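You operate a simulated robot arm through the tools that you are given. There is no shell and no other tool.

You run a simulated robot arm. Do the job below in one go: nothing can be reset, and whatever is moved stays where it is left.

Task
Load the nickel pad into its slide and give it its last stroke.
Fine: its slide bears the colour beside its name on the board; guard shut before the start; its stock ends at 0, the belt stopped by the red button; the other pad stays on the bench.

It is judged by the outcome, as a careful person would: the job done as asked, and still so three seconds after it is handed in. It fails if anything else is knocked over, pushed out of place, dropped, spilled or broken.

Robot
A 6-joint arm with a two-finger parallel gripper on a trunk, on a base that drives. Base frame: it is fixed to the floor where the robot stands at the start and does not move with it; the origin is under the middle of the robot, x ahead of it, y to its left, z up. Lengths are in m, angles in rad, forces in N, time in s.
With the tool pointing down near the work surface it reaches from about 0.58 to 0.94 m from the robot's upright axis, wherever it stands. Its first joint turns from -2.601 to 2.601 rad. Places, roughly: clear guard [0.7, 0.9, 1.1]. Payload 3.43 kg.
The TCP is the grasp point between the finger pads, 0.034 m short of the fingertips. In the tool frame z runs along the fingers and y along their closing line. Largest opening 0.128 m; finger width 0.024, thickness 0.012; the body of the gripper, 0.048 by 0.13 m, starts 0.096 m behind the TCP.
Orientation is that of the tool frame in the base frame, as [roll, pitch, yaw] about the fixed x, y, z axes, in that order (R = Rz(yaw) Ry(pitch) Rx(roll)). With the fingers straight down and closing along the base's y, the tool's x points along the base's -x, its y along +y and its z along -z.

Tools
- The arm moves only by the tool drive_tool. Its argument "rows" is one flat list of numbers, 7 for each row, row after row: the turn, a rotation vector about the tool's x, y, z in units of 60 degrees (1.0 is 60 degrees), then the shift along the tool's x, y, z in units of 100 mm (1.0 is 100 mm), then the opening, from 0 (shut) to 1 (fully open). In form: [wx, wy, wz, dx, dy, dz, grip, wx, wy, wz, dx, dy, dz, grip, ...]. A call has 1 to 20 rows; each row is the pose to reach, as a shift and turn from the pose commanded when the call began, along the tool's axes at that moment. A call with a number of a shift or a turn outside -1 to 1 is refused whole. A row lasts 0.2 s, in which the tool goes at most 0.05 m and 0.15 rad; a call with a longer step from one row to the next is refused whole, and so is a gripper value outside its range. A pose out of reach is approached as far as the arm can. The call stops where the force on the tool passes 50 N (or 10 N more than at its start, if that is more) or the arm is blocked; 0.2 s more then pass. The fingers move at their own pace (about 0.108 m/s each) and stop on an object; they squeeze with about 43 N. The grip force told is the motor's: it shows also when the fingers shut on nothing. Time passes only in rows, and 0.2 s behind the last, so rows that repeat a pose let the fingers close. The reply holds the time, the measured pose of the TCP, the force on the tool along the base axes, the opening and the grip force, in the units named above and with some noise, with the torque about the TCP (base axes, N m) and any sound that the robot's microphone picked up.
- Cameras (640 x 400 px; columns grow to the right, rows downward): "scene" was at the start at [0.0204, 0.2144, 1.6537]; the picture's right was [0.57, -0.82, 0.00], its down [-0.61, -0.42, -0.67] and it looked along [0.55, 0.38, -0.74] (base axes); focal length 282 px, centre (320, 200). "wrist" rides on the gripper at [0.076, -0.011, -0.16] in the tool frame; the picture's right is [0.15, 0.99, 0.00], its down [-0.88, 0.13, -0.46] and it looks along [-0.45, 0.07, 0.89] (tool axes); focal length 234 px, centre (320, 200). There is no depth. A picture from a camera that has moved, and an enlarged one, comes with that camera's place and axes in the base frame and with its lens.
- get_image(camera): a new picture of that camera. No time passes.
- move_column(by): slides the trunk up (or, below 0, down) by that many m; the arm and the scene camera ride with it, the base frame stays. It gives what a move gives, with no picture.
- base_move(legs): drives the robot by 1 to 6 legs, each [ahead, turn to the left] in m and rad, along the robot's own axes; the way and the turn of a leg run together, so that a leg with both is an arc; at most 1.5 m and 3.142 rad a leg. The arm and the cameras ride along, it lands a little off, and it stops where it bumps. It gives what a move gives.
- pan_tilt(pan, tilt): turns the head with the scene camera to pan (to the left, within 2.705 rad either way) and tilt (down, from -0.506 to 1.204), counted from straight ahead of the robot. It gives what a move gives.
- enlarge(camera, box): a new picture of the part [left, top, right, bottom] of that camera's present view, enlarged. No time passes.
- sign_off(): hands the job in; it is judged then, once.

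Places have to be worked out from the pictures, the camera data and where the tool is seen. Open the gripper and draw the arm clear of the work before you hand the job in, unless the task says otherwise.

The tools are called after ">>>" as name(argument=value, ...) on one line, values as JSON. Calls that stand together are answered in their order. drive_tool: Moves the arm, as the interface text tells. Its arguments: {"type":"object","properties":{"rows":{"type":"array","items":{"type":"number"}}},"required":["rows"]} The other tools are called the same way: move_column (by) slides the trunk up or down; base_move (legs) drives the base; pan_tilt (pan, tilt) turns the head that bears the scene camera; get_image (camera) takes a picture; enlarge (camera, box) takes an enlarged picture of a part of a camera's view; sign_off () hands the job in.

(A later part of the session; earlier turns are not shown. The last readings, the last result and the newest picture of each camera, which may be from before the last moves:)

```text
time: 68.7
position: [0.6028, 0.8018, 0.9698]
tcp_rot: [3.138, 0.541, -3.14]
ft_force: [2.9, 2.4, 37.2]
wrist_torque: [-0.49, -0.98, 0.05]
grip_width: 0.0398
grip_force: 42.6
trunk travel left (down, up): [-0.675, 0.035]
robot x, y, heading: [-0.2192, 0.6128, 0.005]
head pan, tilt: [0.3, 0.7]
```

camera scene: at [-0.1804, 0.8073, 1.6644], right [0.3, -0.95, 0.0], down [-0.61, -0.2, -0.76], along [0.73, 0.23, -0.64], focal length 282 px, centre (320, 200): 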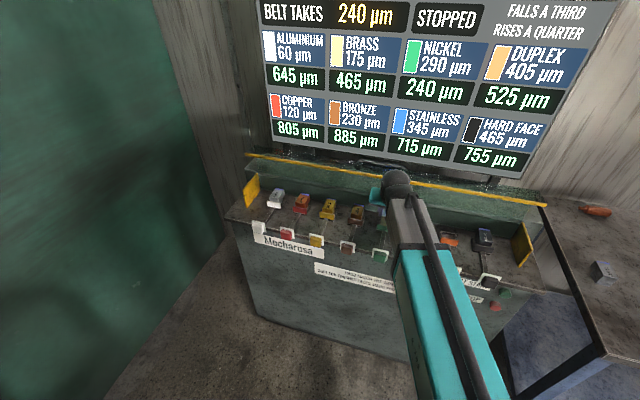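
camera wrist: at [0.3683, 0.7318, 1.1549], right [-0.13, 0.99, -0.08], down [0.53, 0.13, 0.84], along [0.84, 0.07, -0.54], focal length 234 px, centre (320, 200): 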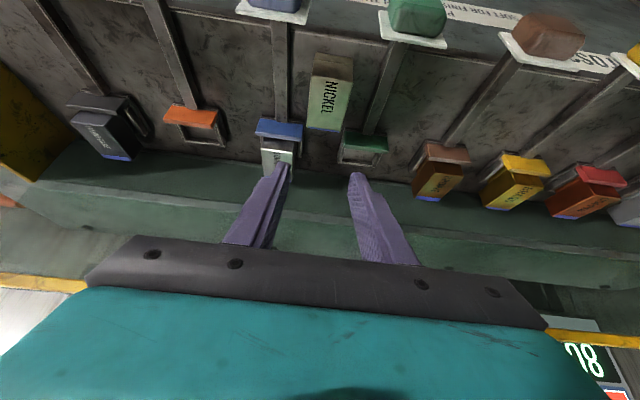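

The foot touched the far wall of the frame (contact 23 mm ahead of the TCP). I raise a few millimetres and ease back toward the plate in 1 mm steps, watching the force.

>>> drive_tool(rows=[0, 0, 0, -0.035, 0, -0.06, 0, 0, 0, 0, -0.018, 0, -0.07, 0])

>>> drive_tool(rows=[0, 0, 0, 0.0087, 0, -0.005, 0, 0, 0, 0, 0.0087, 0, -0.005, 0])

>>> enlarge(camera="wrist", box=[270, 70, 390, 190])

```text
time: 69.3
position: [0.6013, 0.8016, 0.9701]
tcp_rot: [3.141, 0.528, -3.139]
ft_force: [5.7, -0.7, 12.8]
wrist_torque: [-0.03, -0.6, 0.0]
grip_width: 0.0398
grip_force: 42.9
trunk travel left (down, up): [-0.675, 0.035]
robot x, y, heading: [-0.2153, 0.6136, 0.008]
head pan, tilt: [0.3, 0.7]
```

```text
time: 69.9
position: [0.6012, 0.8024, 0.9693]
tcp_rot: [-3.141, 0.523, -3.139]
ft_force: [-0.6, -0.7, -7.2]
wrist_torque: [0.03, 0.05, 0.01]
grip_width: 0.0399
grip_force: 43.0
trunk travel left (down, up): [-0.675, 0.035]
robot x, y, heading: [-0.2164, 0.6135, 0.008]
head pan, tilt: [0.3, 0.7]
```

```text
3.33 times, centred on (330, 130) of wrist
camera zoom: at [0.4552, 0.7899, 1.0698], right [-0.13, 0.99, -0.07], down [0.53, 0.13, 0.83], along [0.84, 0.07, -0.55], focal length 781 px, centre (287, 433)
```

zoom: 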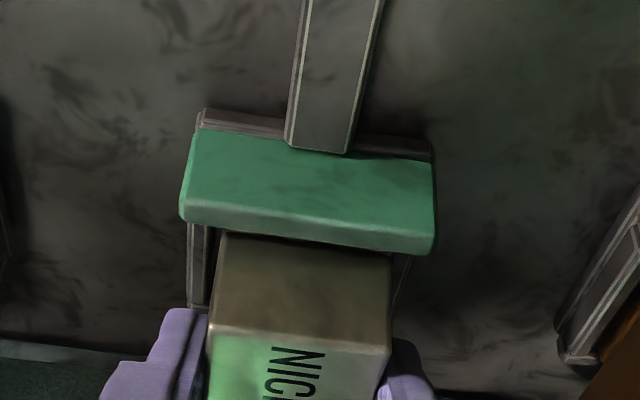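

Moving back freed it. I lower again in small steps.

>>> drive_tool(rows=[0, 0, 0, 0.005, 0, 0.009, 0, 0, 0, 0, 0.01, 0, 0.017, 0])

>>> drive_tool(rows=[0, 0, 0, 0.005, 0, 0.009, 0, 0, 0, 0, 0.01, 0, 0.017, 0])

>>> drive_tool(rows=[0, 0, 0, 0.005, 0, 0.009, 0, 0, 0, 0, 0.01, 0, 0.017, 0])

```text
time: 70.5
position: [0.6018, 0.8012, 0.9678]
tcp_rot: [3.139, 0.528, -3.137]
ft_force: [0.9, -0.4, -8.4]
wrist_torque: [0.0, 0.05, 0.0]
grip_width: 0.0396
grip_force: 42.7
trunk travel left (down, up): [-0.675, 0.035]
robot x, y, heading: [-0.2177, 0.6132, 0.012]
head pan, tilt: [0.3, 0.7]
```

```text
time: 71.1
position: [0.6019, 0.8021, 0.9665]
tcp_rot: [-3.141, 0.527, -3.137]
ft_force: [-0.9, 0.1, -8.5]
wrist_torque: [-0.03, 0.16, 0.06]
grip_width: 0.0397
grip_force: 42.4
trunk travel left (down, up): [-0.675, 0.035]
robot x, y, heading: [-0.2144, 0.6122, 0.007]
head pan, tilt: [0.3, 0.7]
```

```text
time: 71.7
position: [0.6016, 0.8025, 0.9642]
tcp_rot: [3.139, 0.526, -3.139]
ft_force: [-1.1, 0.1, -8.1]
wrist_torque: [0.01, 0.1, 0.02]
grip_width: 0.0397
grip_force: 43.1
trunk travel left (down, up): [-0.675, 0.035]
robot x, y, heading: [-0.219, 0.6106, 0.011]
head pan, tilt: [0.3, 0.7]
```

The foot is entering the frame without contact. I go on gently.

>>> drive_tool(rows=[0, 0, 0, 0.005, 0, 0.009, 0, 0, 0, 0, 0.01, 0, 0.017, 0])

>>> drive_tool(rows=[0, 0, 0, 0.005, 0, 0.009, 0, 0, 0, 0, 0.01, 0, 0.017, 0])

>>> drive_tool(rows=[0, 0, 0, 0.005, 0, 0.009, 0, 0, 0, 0, 0.01, 0, 0.017, 0])

>>> enlarge(camera="wrist", box=[220, 60, 420, 260])

```text
time: 72.3
position: [0.6014, 0.8014, 0.9624]
tcp_rot: [3.14, 0.528, -3.139]
ft_force: [-1.6, 0.1, -8.0]
wrist_torque: [-0.01, 0.13, 0.04]
grip_width: 0.0398
grip_force: 42.8
trunk travel left (down, up): [-0.675, 0.035]
robot x, y, heading: [-0.218, 0.6098, 0.014]
head pan, tilt: [0.3, 0.7]
```

```text
time: 72.9
position: [0.6023, 0.8034, 0.9607]
tcp_rot: [3.141, 0.527, -3.139]
ft_force: [-1.1, 1.1, -8.4]
wrist_torque: [0.02, 0.14, 0.04]
grip_width: 0.0397
grip_force: 42.9
trunk travel left (down, up): [-0.675, 0.035]
robot x, y, heading: [-0.216, 0.6146, 0.012]
head pan, tilt: [0.3, 0.7]
```

```text
time: 73.5
position: [0.6014, 0.8025, 0.9599]
tcp_rot: [3.14, 0.531, -3.137]
ft_force: [-0.9, 0.7, 2.9]
wrist_torque: [-0.12, -0.18, 0.02]
grip_width: 0.0396
grip_force: 43.1
trunk travel left (down, up): [-0.675, 0.035]
robot x, y, heading: [-0.2181, 0.6141, 0.009]
head pan, tilt: [0.3, 0.7]
```

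```text
2.00 times, centred on (320, 160) of wrist
camera zoom: at [0.4552, 0.7897, 1.0602], right [-0.13, 0.99, -0.07], down [0.53, 0.13, 0.84], along [0.84, 0.07, -0.54], focal length 468 px, centre (320, 280)
```

zoom: 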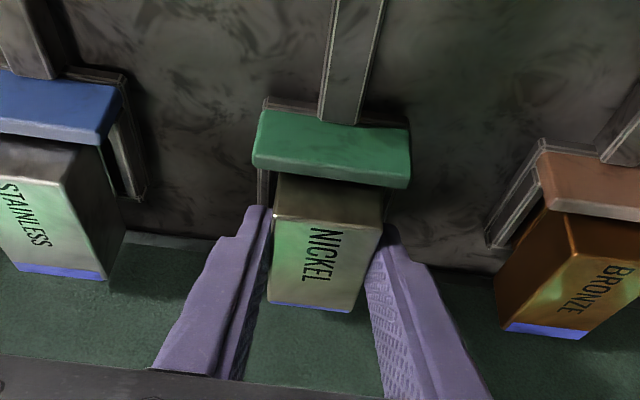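

Light contact at 0.960, with the foot about 1 cm inside the frame. I open the fingers slightly and see how the pad settles.

>>> drive_tool(rows=[0, 0, 0, 0, 0, -0.005, 0.36, 0, 0, 0, 0, 0, -0.01, 0.4, 0, 0, 0, 0, 0, -0.01, 0.4, 0, 0, 0, 0, 0, -0.01, 0.4])

>>> enlarge(camera="wrist", box=[220, 60, 420, 260])

```text
time: 74.5
position: [0.6008, 0.802, 0.9605]
tcp_rot: [3.14, 0.529, -3.137]
ft_force: [0.6, -0.4, 0.8]
wrist_torque: [-0.01, -0.01, -0.03]
grip_width: 0.0511
grip_force: 0.1
trunk travel left (down, up): [-0.675, 0.035]
robot x, y, heading: [-0.216, 0.6084, 0.012]
head pan, tilt: [0.3, 0.7]
```

```text
2.00 times, centred on (320, 160) of wrist
camera zoom: at [0.4546, 0.7893, 1.0602], right [-0.13, 0.99, -0.07], down [0.53, 0.13, 0.84], along [0.84, 0.07, -0.54], focal length 468 px, centre (320, 280)
```

zoom: 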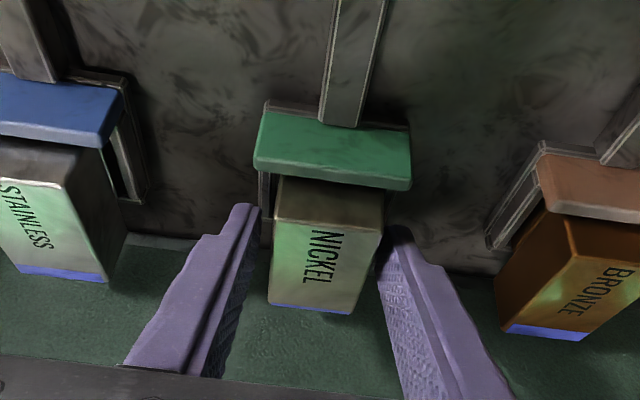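

The pad dropped into its seat. I withdraw along the tool axis.

>>> drive_tool(rows=[0, 0, 0, 0, 0, -0.2, 0.4, 0, 0, 0, 0, 0, -0.5, 0.4, 0, 0, 0, 0, 0, -0.9, 0.4, 0, 0, 0, 0.3, 0, -1, 0.4, 0, 0, 0, 0.6, 0, -1, 0.4])

>>> get_image(camera="wrist")

>>> enlarge(camera="scene", box=[325, 190, 415, 260])

```text
time: 75.7
position: [0.4983, 0.8028, 1.0166]
tcp_rot: [-3.141, 0.53, -3.138]
ft_force: [-0.3, 0.2, -0.7]
wrist_torque: [-0.02, 0.02, -0.04]
grip_width: 0.0513
grip_force: 0.1
trunk travel left (down, up): [-0.675, 0.035]
robot x, y, heading: [-0.215, 0.6128, 0.012]
head pan, tilt: [0.3, 0.7]
```

```text
taken
camera wrist: at [0.3523, 0.7896, 1.1164], right [-0.13, 0.99, -0.07], down [0.53, 0.13, 0.84], along [0.84, 0.07, -0.54], focal length 234 px, centre (320, 200)
```

wrist: 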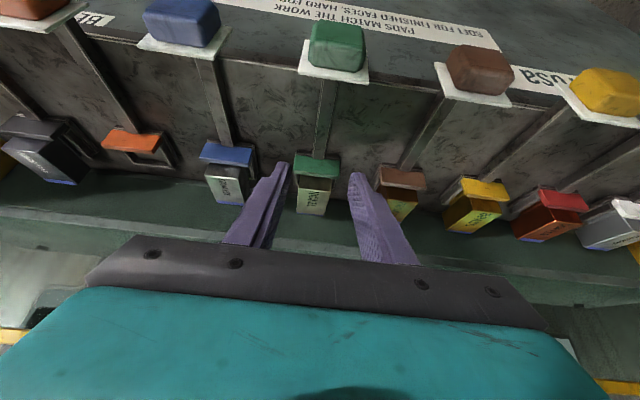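

```text
5.71 times, centred on (370, 225) of scene
camera zoom: at [-0.1818, 0.8068, 1.6646], right [0.3, -0.95, 0.0], down [-0.61, -0.2, -0.77], along [0.73, 0.23, -0.64], focal length 1609 px, centre (34, 57)
```

zoom: 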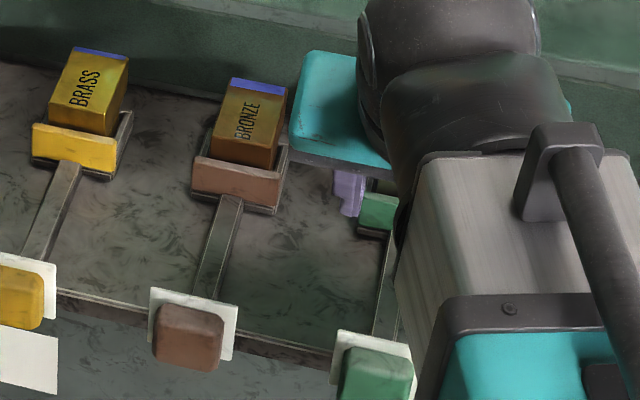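

I zoom to compare nickel with its neighbours for proper seating.

>>> enlarge(camera="wrist", box=[190, 120, 440, 250])

>>> enlarge(camera="wrist", box=[280, 140, 360, 220])

```text
2.56 times, centred on (315, 185) of wrist
camera zoom: at [0.3523, 0.7896, 1.1164], right [-0.13, 0.99, -0.07], down [0.53, 0.13, 0.84], along [0.84, 0.07, -0.54], focal length 600 px, centre (333, 238)
```

zoom: 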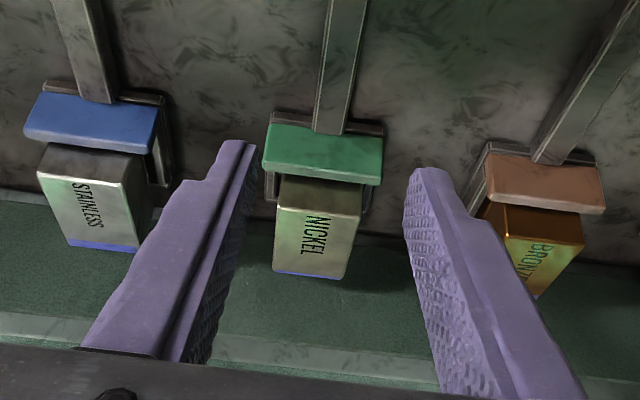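

```text
5.00 times, centred on (320, 180) of wrist
camera zoom: at [0.3523, 0.7896, 1.1164], right [-0.13, 0.99, -0.07], down [0.53, 0.13, 0.84], along [0.84, 0.07, -0.54], focal length 1171 px, centre (320, 300)
```

zoom: 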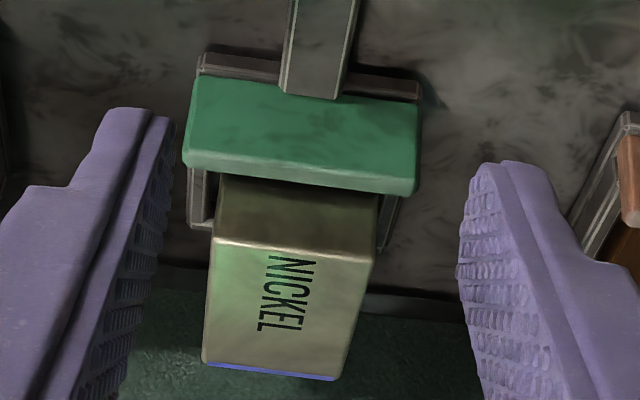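

Nickel sits like its neighbours, perhaps 2–3 mm higher. I close the empty fingers and press lightly on its top to make sure it is bottomed.

>>> drive_tool(rows=[0, 0, 0, 0, 0, -0.1, 0.1, 0, 0, 0, -0.2, 0, 0.0, 0, 0, 0, 0, -0.4, 0, 0.3, 0, 0, 0, 0, -0.65, 0, 0.5, 0, 0, 0, 0, -0.819, 0, 0.614, 0])

>>> drive_tool(rows=[0, 0, 0, 0.03, 0, 0.052, 0, 0, 0, 0, 0.06, 0, 0.104, 0])

>>> get_image(camera="wrist")

```text
time: 76.9
position: [0.5986, 0.8019, 1.0051]
tcp_rot: [3.14, 0.528, -3.139]
ft_force: [-0.4, 0.0, -0.4]
wrist_torque: [-0.03, -0.04, 0.0]
grip_width: 0.0
grip_force: 33.1
trunk travel left (down, up): [-0.675, 0.035]
robot x, y, heading: [-0.2148, 0.6123, 0.009]
head pan, tilt: [0.3, 0.7]
```

```text
time: 77.5
position: [0.6003, 0.8036, 0.9929]
tcp_rot: [3.14, 0.526, -3.138]
ft_force: [-0.9, 0.1, -0.1]
wrist_torque: [-0.01, -0.02, 0.02]
grip_width: 0.0
grip_force: 33.0
trunk travel left (down, up): [-0.675, 0.035]
robot x, y, heading: [-0.2161, 0.6151, 0.007]
head pan, tilt: [0.3, 0.7]
```

```text
taken
camera wrist: at [0.4541, 0.7899, 1.0925], right [-0.13, 0.99, -0.07], down [0.53, 0.13, 0.84], along [0.84, 0.07, -0.54], focal length 234 px, centre (320, 200)
```

wrist: 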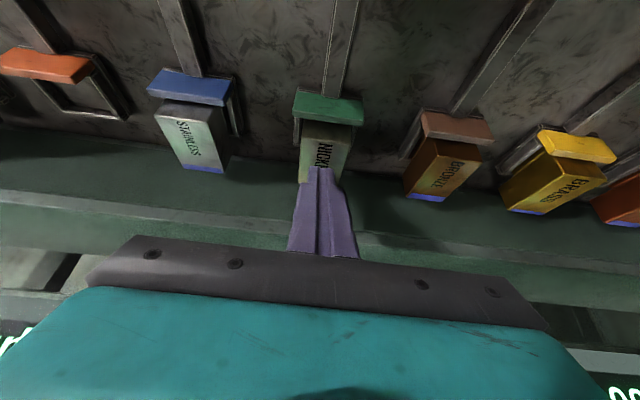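

Tips are just above the pad's top. I press down in 3 mm steps watching the force.

>>> drive_tool(rows=[0, 0, 0, 0.015, 0, 0.026, 0])

>>> drive_tool(rows=[0, 0, 0, 0.015, 0, 0.026, 0])

>>> drive_tool(rows=[0, 0, 0, 0.015, 0, 0.026, 0])

```text
time: 77.9
position: [0.5996, 0.8014, 0.9906]
tcp_rot: [-3.141, 0.53, -3.139]
ft_force: [-1.6, 0.6, 5.4]
wrist_torque: [-0.01, -0.04, 0.02]
grip_width: 0.0
grip_force: 32.6
trunk travel left (down, up): [-0.675, 0.035]
robot x, y, heading: [-0.2168, 0.6174, 0.008]
head pan, tilt: [0.3, 0.7]
```

```text
time: 78.3
position: [0.6014, 0.8017, 0.9899]
tcp_rot: [3.138, 0.534, -3.138]
ft_force: [1.4, -0.8, 20.4]
wrist_torque: [0.02, -0.18, -0.05]
grip_width: 0.0
grip_force: 32.8
trunk travel left (down, up): [-0.675, 0.035]
robot x, y, heading: [-0.2108, 0.6117, 0.012]
head pan, tilt: [0.3, 0.7]
```

```text
time: 78.7
position: [0.5994, 0.8029, 0.9897]
tcp_rot: [3.138, 0.54, -3.139]
ft_force: [3.9, 1.2, 42.6]
wrist_torque: [0.03, -0.44, -0.14]
grip_width: 0.0
grip_force: 33.3
trunk travel left (down, up): [-0.675, 0.035]
robot x, y, heading: [-0.2135, 0.6143, 0.01]
head pan, tilt: [0.3, 0.7]
```

Firm at 42 N with no further sinking: top at z ≈ 0.954. I back off and compare with neighbours from the scene camera.

>>> drive_tool(rows=[0, 0, 0, 0, 0, -0.15, 0, 0, 0, 0, 0, 0, -0.5, 0, 0, 0, 0, 0, 0, -0.9, 0, 0, 0, 0, 0.3, -0.4, -1, 0, 0, 0, 0, 0.6, -0.8, -1, 0, 0, 0, 0, 0.8, -1, -1, 0])

>>> drive_tool(rows=[0, 0, 0, 0, -0.4, 0, 0, 0, 0, 0, 0, -0.8, 0, 0, 0, 0, 0, 0, -1, 0, 0])

>>> get_image(camera="scene")

>>> enlarge(camera="scene", box=[335, 195, 415, 250])

```text
refused: row 4 steps farther than a row can; nothing moved
```

```text
time: 79.0
position: [0.6024, 0.7938, 0.9904]
tcp_rot: [3.119, 0.546, -3.141]
ft_force: [-0.5, 1.0, 19.4]
wrist_torque: [0.04, -0.11, -0.22]
grip_width: 0.0
grip_force: 33.5
trunk travel left (down, up): [-0.675, 0.035]
robot x, y, heading: [-0.2139, 0.6096, 0.011]
head pan, tilt: [0.3, 0.7]
stopped in row 1: the force on the tool passed its limit at 86 N (the readings are from after the stop); the commanded pose is now the measured one
```

```text
taken
camera scene: at [-0.1827, 0.8047, 1.6645], right [0.3, -0.95, 0.0], down [-0.61, -0.19, -0.77], along [0.73, 0.23, -0.64], focal length 282 px, centre (320, 200)
```

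scene: 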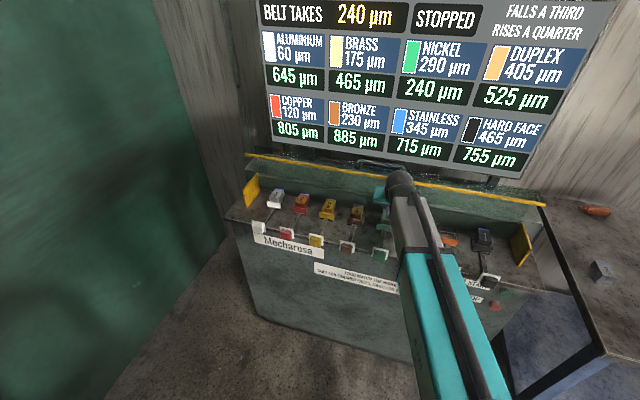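

```text
7.27 times, centred on (375, 222) of scene
camera zoom: at [-0.1827, 0.8047, 1.6645], right [0.3, -0.95, 0.0], down [-0.61, -0.19, -0.77], along [0.73, 0.23, -0.64], focal length 2048 px, centre (-80, 36)
```

zoom: 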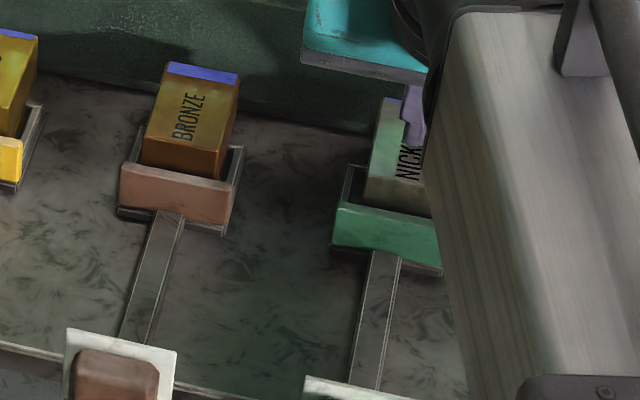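

My first move was refused and the sideways one dragged on the pad until the force stop. I lift off straight along the tool axis now.

>>> drive_tool(rows=[0, 0, 0, 0, 0, -0.15, 0, 0, 0, 0, 0, 0, -0.5, 0, 0, 0, 0, 0, 0, -0.9, 0])

>>> get_image(camera="wrist")

```text
time: 79.8
position: [0.5546, 0.7902, 1.0634]
tcp_rot: [3.124, 0.537, -3.14]
ft_force: [-0.3, -0.3, -0.4]
wrist_torque: [0.01, 0.0, 0.02]
grip_width: 0.0
grip_force: 32.7
trunk travel left (down, up): [-0.675, 0.035]
robot x, y, heading: [-0.2147, 0.6136, 0.01]
head pan, tilt: [0.3, 0.7]
```

```text
taken
camera wrist: at [0.4084, 0.7762, 1.162], right [-0.14, 0.99, -0.06], down [0.52, 0.12, 0.84], along [0.84, 0.08, -0.53], focal length 234 px, centre (320, 200)
```

wrist: 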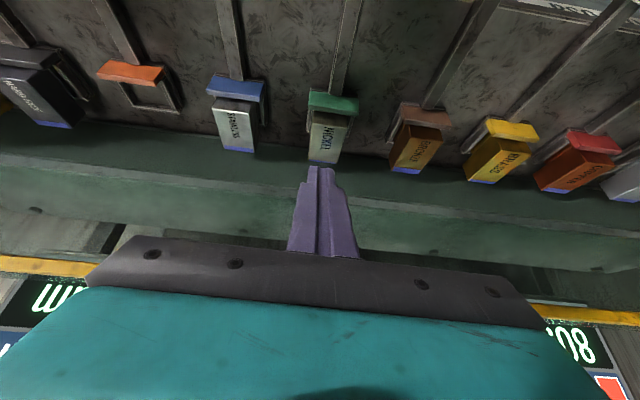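

>>> enlarge(camera="wrist", box=[190, 60, 460, 190])

>>> enlarge(camera="wrist", box=[290, 75, 380, 175])

```text
2.37 times, centred on (325, 125) of wrist
camera zoom: at [0.4084, 0.7762, 1.162], right [-0.14, 0.99, -0.06], down [0.52, 0.12, 0.84], along [0.84, 0.08, -0.53], focal length 555 px, centre (308, 378)
```

zoom: 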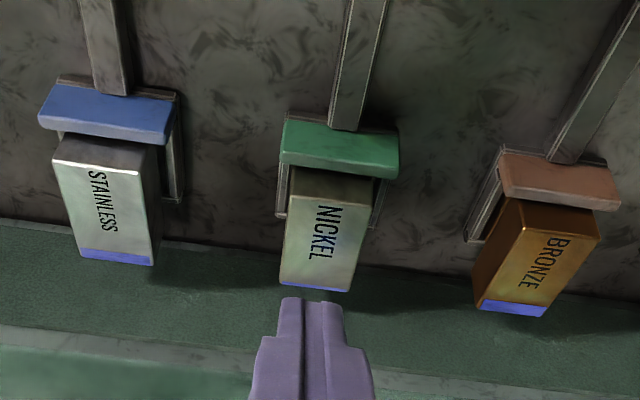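

```text
4.00 times, centred on (335, 125) of wrist
camera zoom: at [0.4084, 0.7762, 1.162], right [-0.14, 0.99, -0.06], down [0.52, 0.12, 0.84], along [0.84, 0.08, -0.53], focal length 937 px, centre (260, 500)
```

zoom: 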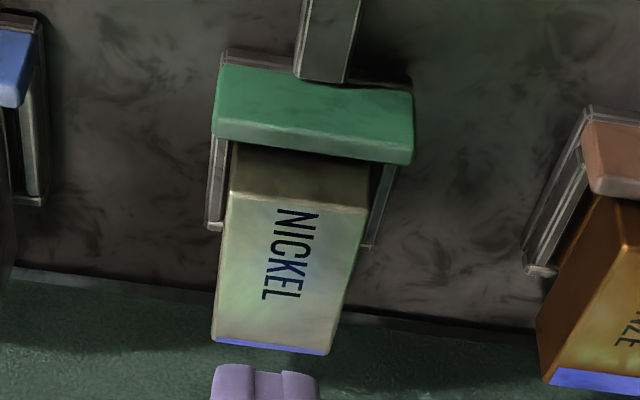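

Nickel sits between the cheeks at x 0.583–0.643, matching stainless in place and height. Now I draw the arm back and aside to study the guard.

>>> drive_tool(rows=[0.0168, 0, 0, 0.2, 0, -0.3, 0, 0.0168, 0, 0, 0.4, 0, -0.6, 0, 0.0168, 0, 0, 0.6, -0.2, -0.8, 0, 0.0168, 0, 0, 0.7, -0.6, -0.8, 0, 0.0168, 0, 0, 0.7, -1, -0.8, 0])

>>> get_image(camera="scene")

```text
time: 81.0
position: [0.4656, 0.6904, 1.0972]
tcp_rot: [-3.141, 0.535, -3.139]
ft_force: [-1.0, -1.0, -0.6]
wrist_torque: [0.01, -0.05, 0.01]
grip_width: 0.0
grip_force: 33.0
out of reach, approached as far as the arm can: row 4, 5
trunk travel left (down, up): [-0.675, 0.035]
robot x, y, heading: [-0.221, 0.6107, 0.006]
head pan, tilt: [0.3, 0.7]
```

```text
taken
camera scene: at [-0.1817, 0.8062, 1.6646], right [0.3, -0.95, 0.0], down [-0.61, -0.2, -0.77], along [0.73, 0.23, -0.64], focal length 282 px, centre (320, 200)
```

scene: 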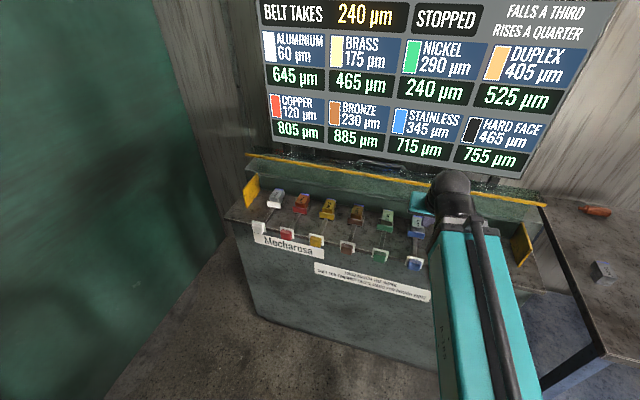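

I zoom on the guard and its handle.

>>> enlarge(camera="scene", box=[235, 135, 435, 255])

>>> enlarge(camera="scene", box=[330, 145, 450, 215])

>>> enlarge(camera="scene", box=[230, 140, 330, 220])

>>> enlarge(camera="scene", box=[460, 160, 580, 280])

```text
3.20 times, centred on (335, 195) of scene
camera zoom: at [-0.1817, 0.8062, 1.6646], right [0.3, -0.95, 0.0], down [-0.61, -0.2, -0.77], along [0.73, 0.23, -0.64], focal length 901 px, centre (272, 216)
```

zoom: 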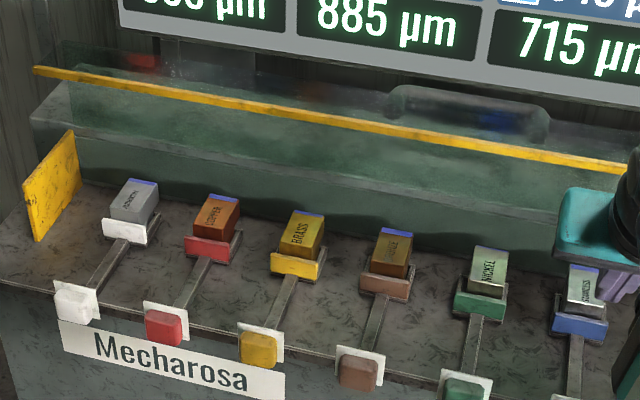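

```text
5.33 times, centred on (390, 180) of scene
camera zoom: at [-0.1817, 0.8062, 1.6646], right [0.3, -0.95, 0.0], down [-0.61, -0.2, -0.77], along [0.73, 0.23, -0.64], focal length 1502 px, centre (-53, 307)
```

zoom: 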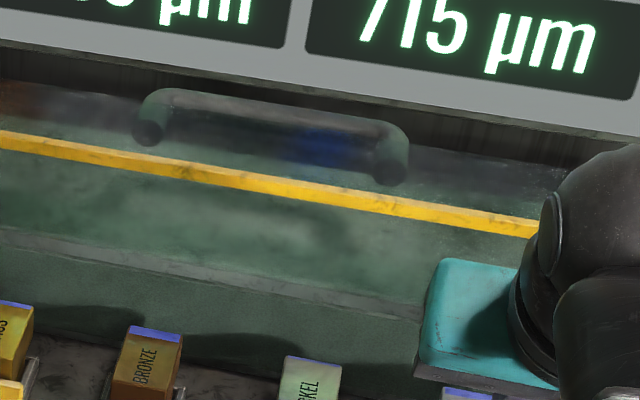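

```text
5.00 times, centred on (280, 180) of scene
camera zoom: at [-0.1817, 0.8062, 1.6646], right [0.3, -0.95, 0.0], down [-0.61, -0.2, -0.77], along [0.73, 0.23, -0.64], focal length 1408 px, centre (520, 300)
```

zoom: 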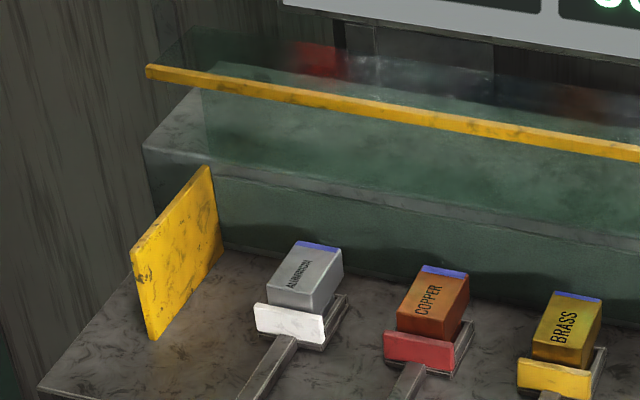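

```text
3.33 times, centred on (520, 220) of scene
camera zoom: at [-0.1817, 0.8062, 1.6646], right [0.3, -0.95, 0.0], down [-0.61, -0.2, -0.77], along [0.73, 0.23, -0.64], focal length 938 px, centre (-347, 133)
```

zoom: 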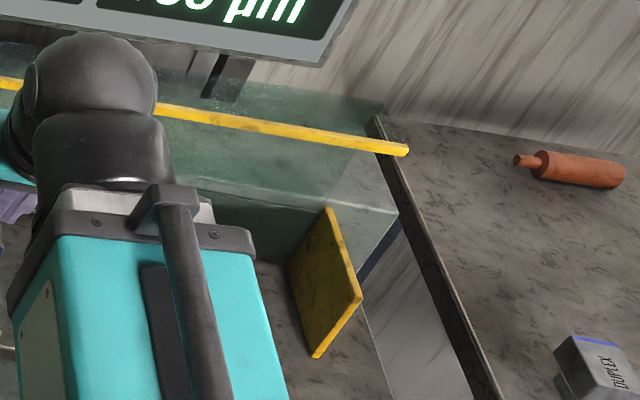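

The guard's shape is still unclear from above, so I back away 0.35 m and lower the trunk to see it level from the front.

>>> base_move(legs=[[-0.35, 0]])

>>> move_column(by=-0.5)

>>> pan_tilt(pan=0.0, tilt=0.1)

>>> get_image(camera="scene")

```text
time: 83.5
position: [0.1177, 0.688, 1.0975]
tcp_rot: [3.14, 0.536, -3.14]
ft_force: [-0.2, 0.6, -0.4]
wrist_torque: [-0.02, -0.02, 0.01]
grip_width: 0.0
grip_force: 32.6
trunk travel left (down, up): [-0.675, 0.035]
robot x, y, heading: [-0.5622, 0.6119, 0.003]
head pan, tilt: [0.3, 0.7]
```

```text
refused: -0.5 is not a number from -0.4 to 0.4
```

```text
time: 84.5
position: [0.1178, 0.6876, 1.0964]
tcp_rot: [-3.141, 0.537, -3.141]
ft_force: [-0.1, 0.1, -0.7]
wrist_torque: [0.0, -0.02, -0.01]
grip_width: 0.0
grip_force: 33.5
trunk travel left (down, up): [-0.675, 0.035]
robot x, y, heading: [-0.5598, 0.6087, 0.004]
head pan, tilt: [0.0, 0.099]
```

```text
taken
camera scene: at [-0.5176, 0.7788, 1.7193], right [0.01, -1.0, 0.0], down [-0.1, 0.0, -0.99], along [0.99, 0.01, -0.1], focal length 282 px, centre (320, 200)
```

scene: 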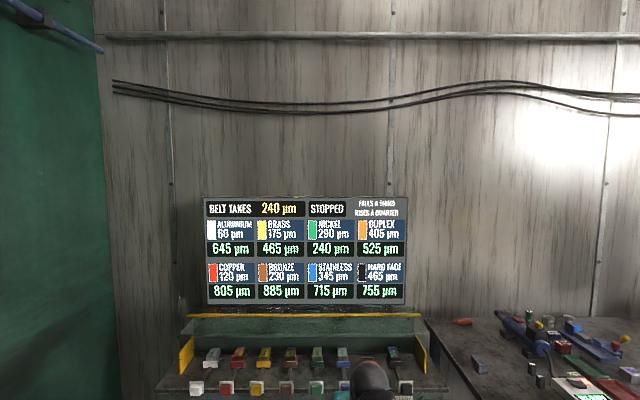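

The trunk takes at most 0.4 m at a time; I lower it by 0.4 now.

>>> move_column(by=-0.4)

>>> get_image(camera="scene")

>>> enlarge(camera="scene", box=[150, 130, 450, 320])

```text
time: 88.3
position: [0.1173, 0.6874, 0.6976]
tcp_rot: [3.14, 0.536, -3.141]
ft_force: [0.0, 0.8, 0.3]
wrist_torque: [-0.01, -0.02, -0.03]
grip_width: 0.0
grip_force: 33.3
trunk travel left (down, up): [-0.275, 0.435]
robot x, y, heading: [-0.5619, 0.6097, 0.001]
head pan, tilt: [0.0, 0.099]
```

```text
taken
camera scene: at [-0.5176, 0.7788, 1.3194], right [0.01, -1.0, 0.0], down [-0.1, 0.0, -1.0], along [0.99, 0.01, -0.1], focal length 282 px, centre (320, 200)
```

scene: 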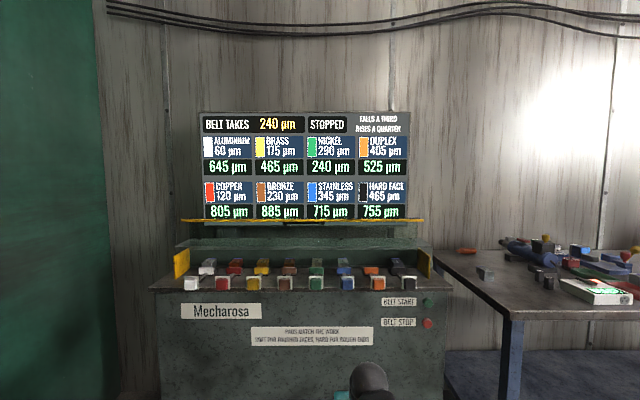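

```text
2.11 times, centred on (300, 225) of scene
camera zoom: at [-0.5176, 0.7788, 1.3194], right [0.01, -1.0, 0.0], down [-0.1, 0.0, -1.0], along [0.99, 0.01, -0.1], focal length 593 px, centre (362, 147)
```

zoom: 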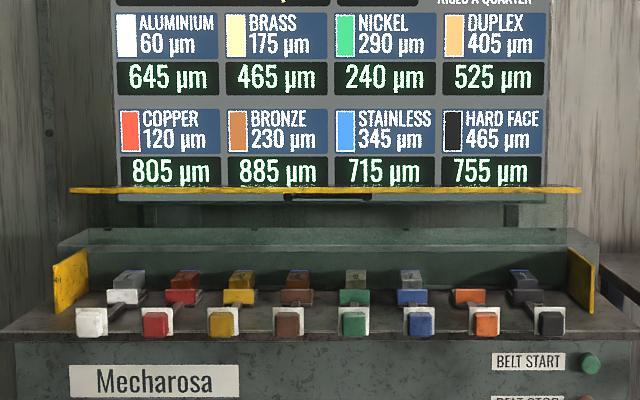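

The bar is above and the handle appears just below it here. I lower the rest of the trunk travel to see beneath the guard.

>>> move_column(by=-0.26)

>>> get_image(camera="scene")

>>> enlarge(camera="scene", box=[150, 90, 450, 280])

```text
time: 91.0
position: [0.1178, 0.6874, 0.4381]
tcp_rot: [-3.14, 0.538, 3.141]
ft_force: [0.4, -0.2, -0.2]
wrist_torque: [0.01, -0.02, 0.03]
grip_width: 0.0002
grip_force: 32.7
trunk travel left (down, up): [-0.015, 0.695]
robot x, y, heading: [-0.562, 0.6052, 0.005]
head pan, tilt: [0.0, 0.099]
```

```text
taken
camera scene: at [-0.5175, 0.7788, 1.0594], right [0.01, -1.0, 0.0], down [-0.1, 0.0, -1.0], along [0.99, 0.01, -0.1], focal length 282 px, centre (320, 200)
```

scene: 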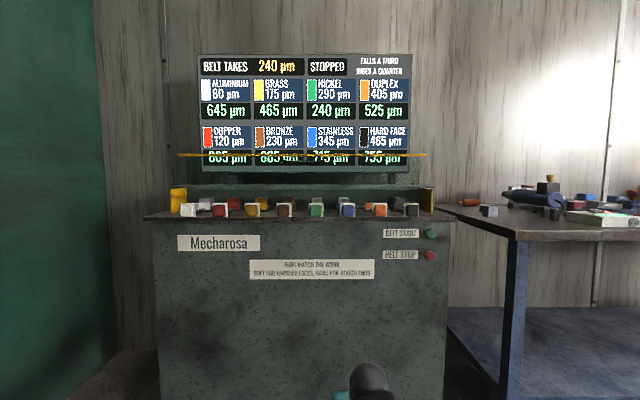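

```text
2.11 times, centred on (300, 185) of scene
camera zoom: at [-0.5175, 0.7788, 1.0594], right [0.01, -1.0, 0.0], down [-0.1, 0.0, -1.0], along [0.99, 0.01, -0.1], focal length 593 px, centre (362, 232)
```

zoom: 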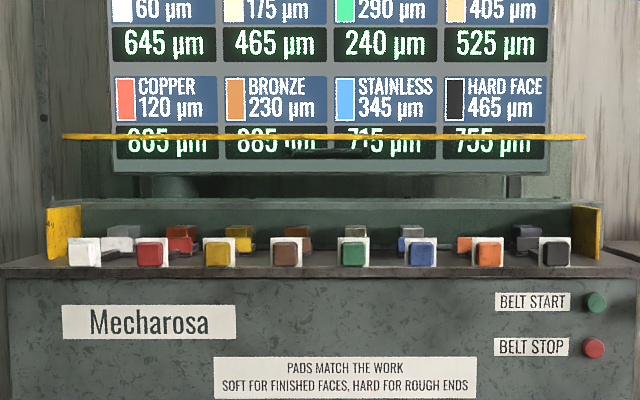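

Now it is clear: the bar is at (0.598, 1.126), the handle at (0.654, y 0.78–0.94, 1.105) and the hinge near (0.76, 1.07); the flap swings down until the bar rests on the cheeks (top z ≈ 1.017). I raise the trunk and drive back.

>>> move_column(by=0.4)

>>> move_column(by=0.26)

>>> base_move(legs=[[0.35, 0]])

>>> pan_tilt(pan=0.35, tilt=0.6)

>>> get_image(camera="scene")

```text
time: 94.8
position: [0.1179, 0.6871, 0.8371]
tcp_rot: [-3.141, 0.535, -3.141]
ft_force: [0.1, 0.1, -0.1]
wrist_torque: [-0.02, -0.01, -0.03]
grip_width: 0.0
grip_force: 33.1
trunk travel left (down, up): [-0.415, 0.295]
robot x, y, heading: [-0.5637, 0.6097, 0.004]
head pan, tilt: [0.0, 0.099]
```

```text
time: 97.5
position: [0.1185, 0.6877, 1.0978]
tcp_rot: [-3.141, 0.534, -3.141]
ft_force: [-0.6, -0.5, -0.2]
wrist_torque: [0.02, 0.01, -0.04]
grip_width: 0.0
grip_force: 33.1
trunk travel left (down, up): [-0.675, 0.035]
robot x, y, heading: [-0.5635, 0.608, 0.007]
head pan, tilt: [0.0, 0.099]
```

```text
time: 100.0
position: [0.4671, 0.692, 1.097]
tcp_rot: [-3.141, 0.535, -3.141]
ft_force: [0.6, 0.4, -0.6]
wrist_torque: [-0.02, -0.02, 0.01]
grip_width: 0.0001
grip_force: 32.4
trunk travel left (down, up): [-0.675, 0.035]
robot x, y, heading: [-0.2114, 0.6137, 0.004]
head pan, tilt: [0.0, 0.099]
```

```text
time: 100.9
position: [0.4681, 0.6924, 1.097]
tcp_rot: [-3.141, 0.537, -3.137]
ft_force: [-0.1, -0.7, 0.3]
wrist_torque: [-0.01, -0.04, 0.0]
grip_width: 0.0
grip_force: 33.0
trunk travel left (down, up): [-0.675, 0.035]
robot x, y, heading: [-0.2134, 0.6131, 0.013]
head pan, tilt: [0.351, 0.6]
```

```text
taken
camera scene: at [-0.1776, 0.8115, 1.6733], right [0.35, -0.94, 0.0], down [-0.53, -0.2, -0.83], along [0.77, 0.29, -0.56], focal length 282 px, centre (320, 200)
```

scene: 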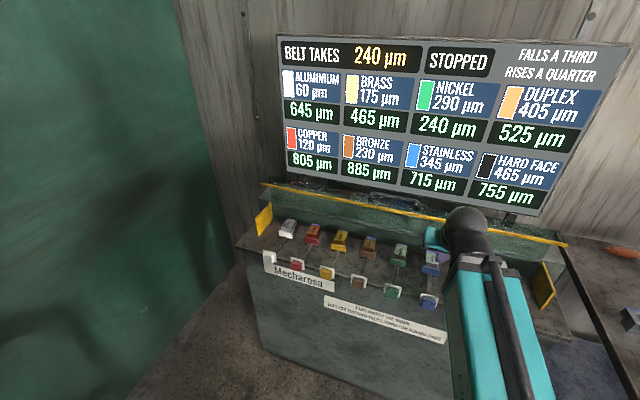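

I raise the closed fingers and move toward above the bar's middle, staying in front of it at first.

>>> drive_tool(rows=[0, 0, 0, -0.25, 0.2, -0.25, 0, 0, 0, 0, -0.5, 0.45, -0.4, 0, 0, 0, 0, -0.75, 0.7, -0.5, 0, 0, 0, 0, -0.904, 0.9, -0.546, 0])

>>> get_image(camera="wrist")

```text
time: 101.9
position: [0.5176, 0.7828, 1.1903]
tcp_rot: [3.141, 0.536, -3.14]
ft_force: [0.2, 0.3, -0.6]
wrist_torque: [-0.01, 0.0, -0.01]
grip_width: 0.0
grip_force: 33.3
trunk travel left (down, up): [-0.675, 0.035]
robot x, y, heading: [-0.2144, 0.6124, 0.012]
head pan, tilt: [0.351, 0.6]
```

```text
taken
camera wrist: at [0.3711, 0.7706, 1.289], right [-0.13, 0.99, -0.08], down [0.52, 0.13, 0.84], along [0.84, 0.07, -0.54], focal length 234 px, centre (320, 200)
```

wrist: 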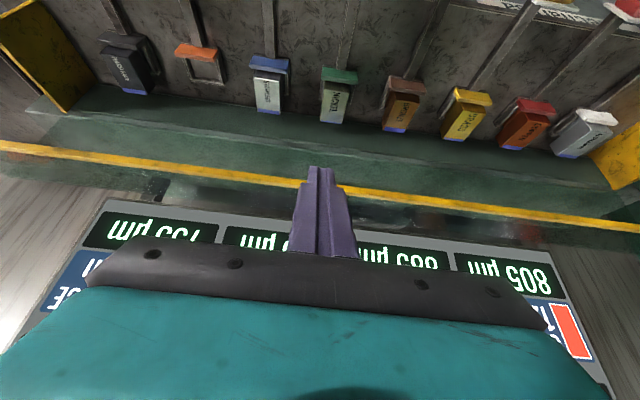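

The bar and cheeks are visible. I move the fingertips above the bar at its middle (y ≈ 0.86).

>>> drive_tool(rows=[0, 0, 0, -0.2, 0.25, 0.12, 0, 0, 0, 0, -0.4, 0.5, 0.24, 0, 0, 0, 0, -0.6, 0.7, 0.36, 0, 0, 0, 0, -0.735, 0.77, 0.435, 0])

>>> get_image(camera="wrist")

>>> get_image(camera="scene")

```text
time: 102.9
position: [0.6038, 0.8589, 1.1901]
tcp_rot: [3.141, 0.534, -3.137]
ft_force: [-0.8, 0.6, 0.2]
wrist_torque: [-0.04, -0.05, -0.03]
grip_width: 0.0002
grip_force: 33.3
trunk travel left (down, up): [-0.675, 0.035]
robot x, y, heading: [-0.217, 0.6134, 0.005]
head pan, tilt: [0.351, 0.6]
```

```text
taken
camera wrist: at [0.4562, 0.8473, 1.2889], right [-0.13, 0.99, -0.08], down [0.52, 0.13, 0.84], along [0.84, 0.07, -0.54], focal length 234 px, centre (320, 200)
```

wrist: 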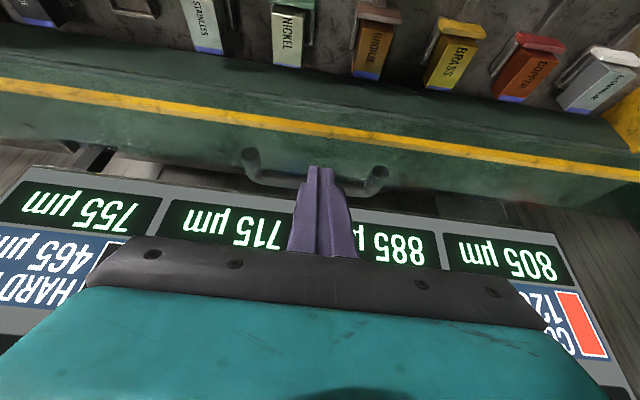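

```text
taken
camera scene: at [-0.1773, 0.8116, 1.6732], right [0.35, -0.94, 0.0], down [-0.53, -0.2, -0.83], along [0.77, 0.29, -0.56], focal length 282 px, centre (320, 200)
```

scene: 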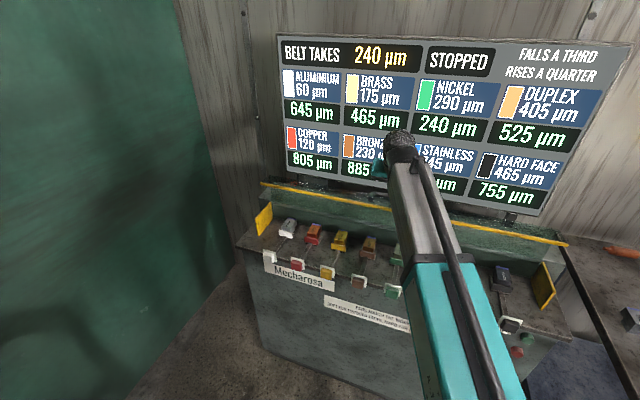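

The tips are over the panel just behind the bar. I push down gently in steps and watch the force.

>>> drive_tool(rows=[0, 0, 0, 0.051, 0, 0.086, 0, 0, 0, 0, 0.102, 0, 0.172, 0, 0, 0, 0, 0.153, 0, 0.258, 0, 0, 0, 0, 0.204, 0, 0.344, 0])

>>> get_image(camera="wrist")

```text
time: 103.9
position: [0.597, 0.8591, 1.1583]
tcp_rot: [3.14, 0.544, -3.139]
ft_force: [-2.0, 0.3, 15.6]
wrist_torque: [-0.08, 0.76, 0.0]
grip_width: 0.0002
grip_force: 33.2
trunk travel left (down, up): [-0.675, 0.035]
robot x, y, heading: [-0.2146, 0.6133, 0.009]
head pan, tilt: [0.351, 0.6]
```

```text
taken
camera wrist: at [0.4493, 0.847, 1.2554], right [-0.13, 0.99, -0.07], down [0.52, 0.13, 0.85], along [0.85, 0.07, -0.53], focal length 234 px, centre (320, 200)
```

wrist: 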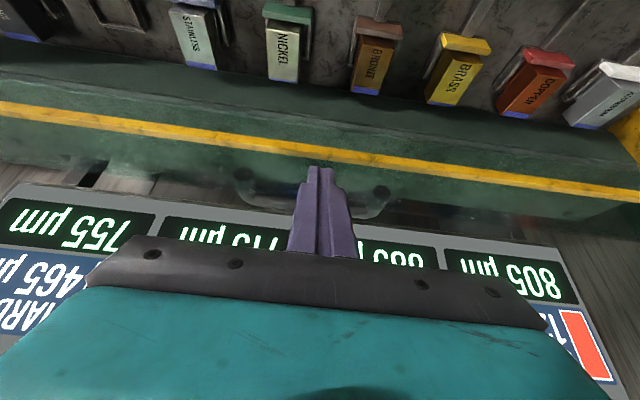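

The bar has moved down about 1 cm under ~16 N. I continue pushing down in steps.

>>> drive_tool(rows=[0, 0, 0, 0.051, 0, 0.086, 0, 0, 0, 0, 0.102, 0, 0.172, 0])

>>> get_image(camera="wrist")

>>> get_image(camera="scene")

```text
time: 104.2
position: [0.5999, 0.8608, 1.157]
tcp_rot: [3.139, 0.548, -3.139]
ft_force: [-6.3, 0.1, 24.3]
wrist_torque: [0.0, 0.07, 0.01]
grip_width: 0.0002
grip_force: 32.7
trunk travel left (down, up): [-0.675, 0.035]
robot x, y, heading: [-0.2118, 0.6099, 0.006]
head pan, tilt: [0.351, 0.6]
stopped in row 1: the force on the tool passed its limit at 77 N (the readings are from after the stop); the commanded pose is now the measured one
```

```text
taken
camera wrist: at [0.4523, 0.8475, 1.2544], right [-0.13, 0.99, -0.07], down [0.51, 0.13, 0.85], along [0.85, 0.07, -0.52], focal length 234 px, centre (320, 200)
```

wrist: 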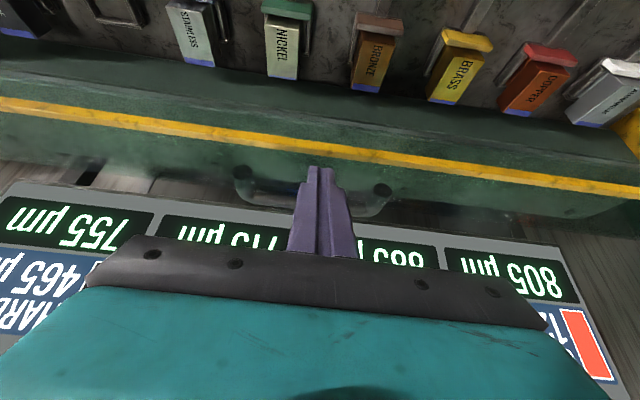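

```text
taken
camera scene: at [-0.1816, 0.8105, 1.6734], right [0.35, -0.94, 0.0], down [-0.53, -0.2, -0.83], along [0.77, 0.29, -0.56], focal length 282 px, centre (320, 200)
```

scene: 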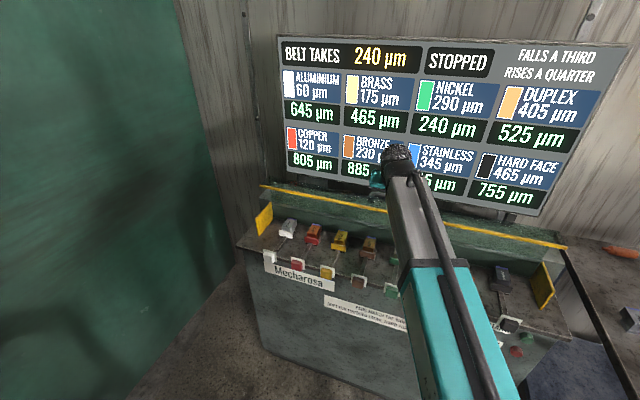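

The guard did not move under that push, so it does not swing that way. I lift off and look closely at the guard from above with the wrist camera.

>>> drive_tool(rows=[0, 0, 0, -0.1, 0, -0.17, 0, 0, 0, 0, -0.26, 0, -0.43, 0])

>>> enlarge(camera="wrist", box=[0, 40, 320, 240])

>>> enlarge(camera="wrist", box=[320, 40, 640, 240])

>>> enlarge(camera="wrist", box=[200, 100, 440, 250])

```text
time: 104.8
position: [0.6028, 0.86, 1.201]
tcp_rot: [3.14, 0.539, -3.138]
ft_force: [-0.4, -0.2, -0.5]
wrist_torque: [-0.01, -0.02, -0.02]
grip_width: 0.0
grip_force: 32.9
trunk travel left (down, up): [-0.675, 0.035]
robot x, y, heading: [-0.2133, 0.6157, 0.017]
head pan, tilt: [0.351, 0.6]
```

```text
2.00 times, centred on (160, 140) of wrist
camera zoom: at [0.4558, 0.8485, 1.2996], right [-0.13, 0.99, -0.07], down [0.52, 0.13, 0.84], along [0.84, 0.07, -0.53], focal length 468 px, centre (640, 320)
```

zoom: 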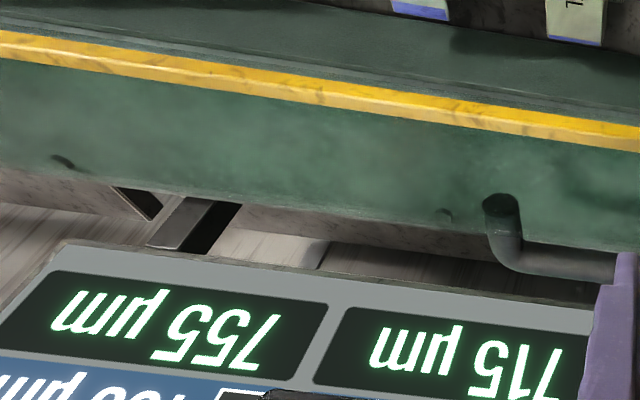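

```text
2.00 times, centred on (480, 140) of wrist
camera zoom: at [0.4558, 0.8485, 1.2996], right [-0.13, 0.99, -0.07], down [0.52, 0.13, 0.84], along [0.84, 0.07, -0.53], focal length 468 px, centre (0, 320)
```

zoom: 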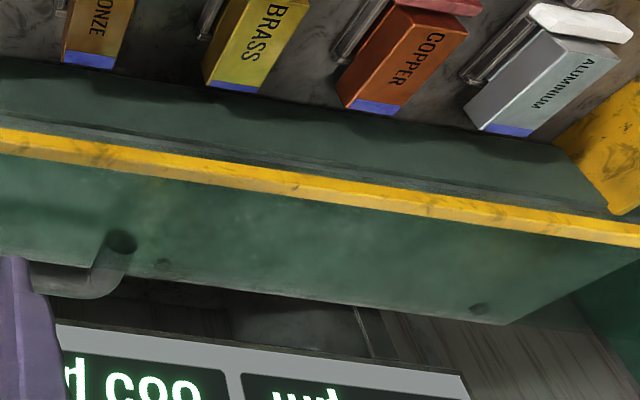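

```text
2.67 times, centred on (320, 175) of wrist
camera zoom: at [0.4558, 0.8485, 1.2996], right [-0.13, 0.99, -0.07], down [0.52, 0.13, 0.84], along [0.84, 0.07, -0.53], focal length 624 px, centre (320, 267)
```

zoom: 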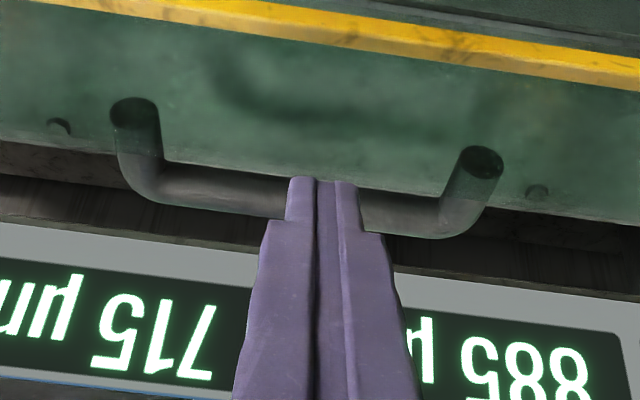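

The handle's feet are seen through the glass, so the glass stands steeply: hinge at the housing's front top edge (~0.657, 1.005), bar at the top, handle behind. It should close by swinging the bar toward the robot and down onto the cheeks. I make the tool vertical first, above the guard.

>>> drive_tool(rows=[0, 0.13, 0, -0.06, 0, -0.1, 0, 0, 0.26, 0, -0.1, 0, -0.15, 0, 0, 0.39, 0, -0.1, 0, -0.15, 0, 0, 0.515, 0, -0.1, 0, -0.15, 0])

>>> get_image(camera="wrist")

```text
time: 105.8
position: [0.6104, 0.8617, 1.2195]
tcp_rot: [3.133, 0.052, -3.135]
ft_force: [14.9, 4.1, -21.3]
wrist_torque: [-0.16, 0.62, -0.02]
grip_width: 0.0
grip_force: 32.7
trunk travel left (down, up): [-0.675, 0.035]
robot x, y, heading: [-0.2141, 0.6111, 0.009]
head pan, tilt: [0.351, 0.6]
stopped in row 4: the force on the tool passed its limit at 128 N (the readings are from after the stop); the commanded pose is now the measured one
```

```text
taken
camera wrist: at [0.5256, 0.8486, 1.3763], right [-0.15, 0.99, 0.0], down [0.85, 0.13, 0.5], along [0.5, 0.08, -0.86], focal length 234 px, centre (320, 200)
```

wrist: 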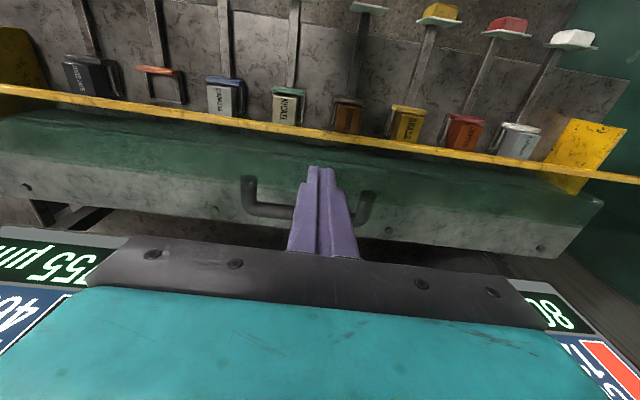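

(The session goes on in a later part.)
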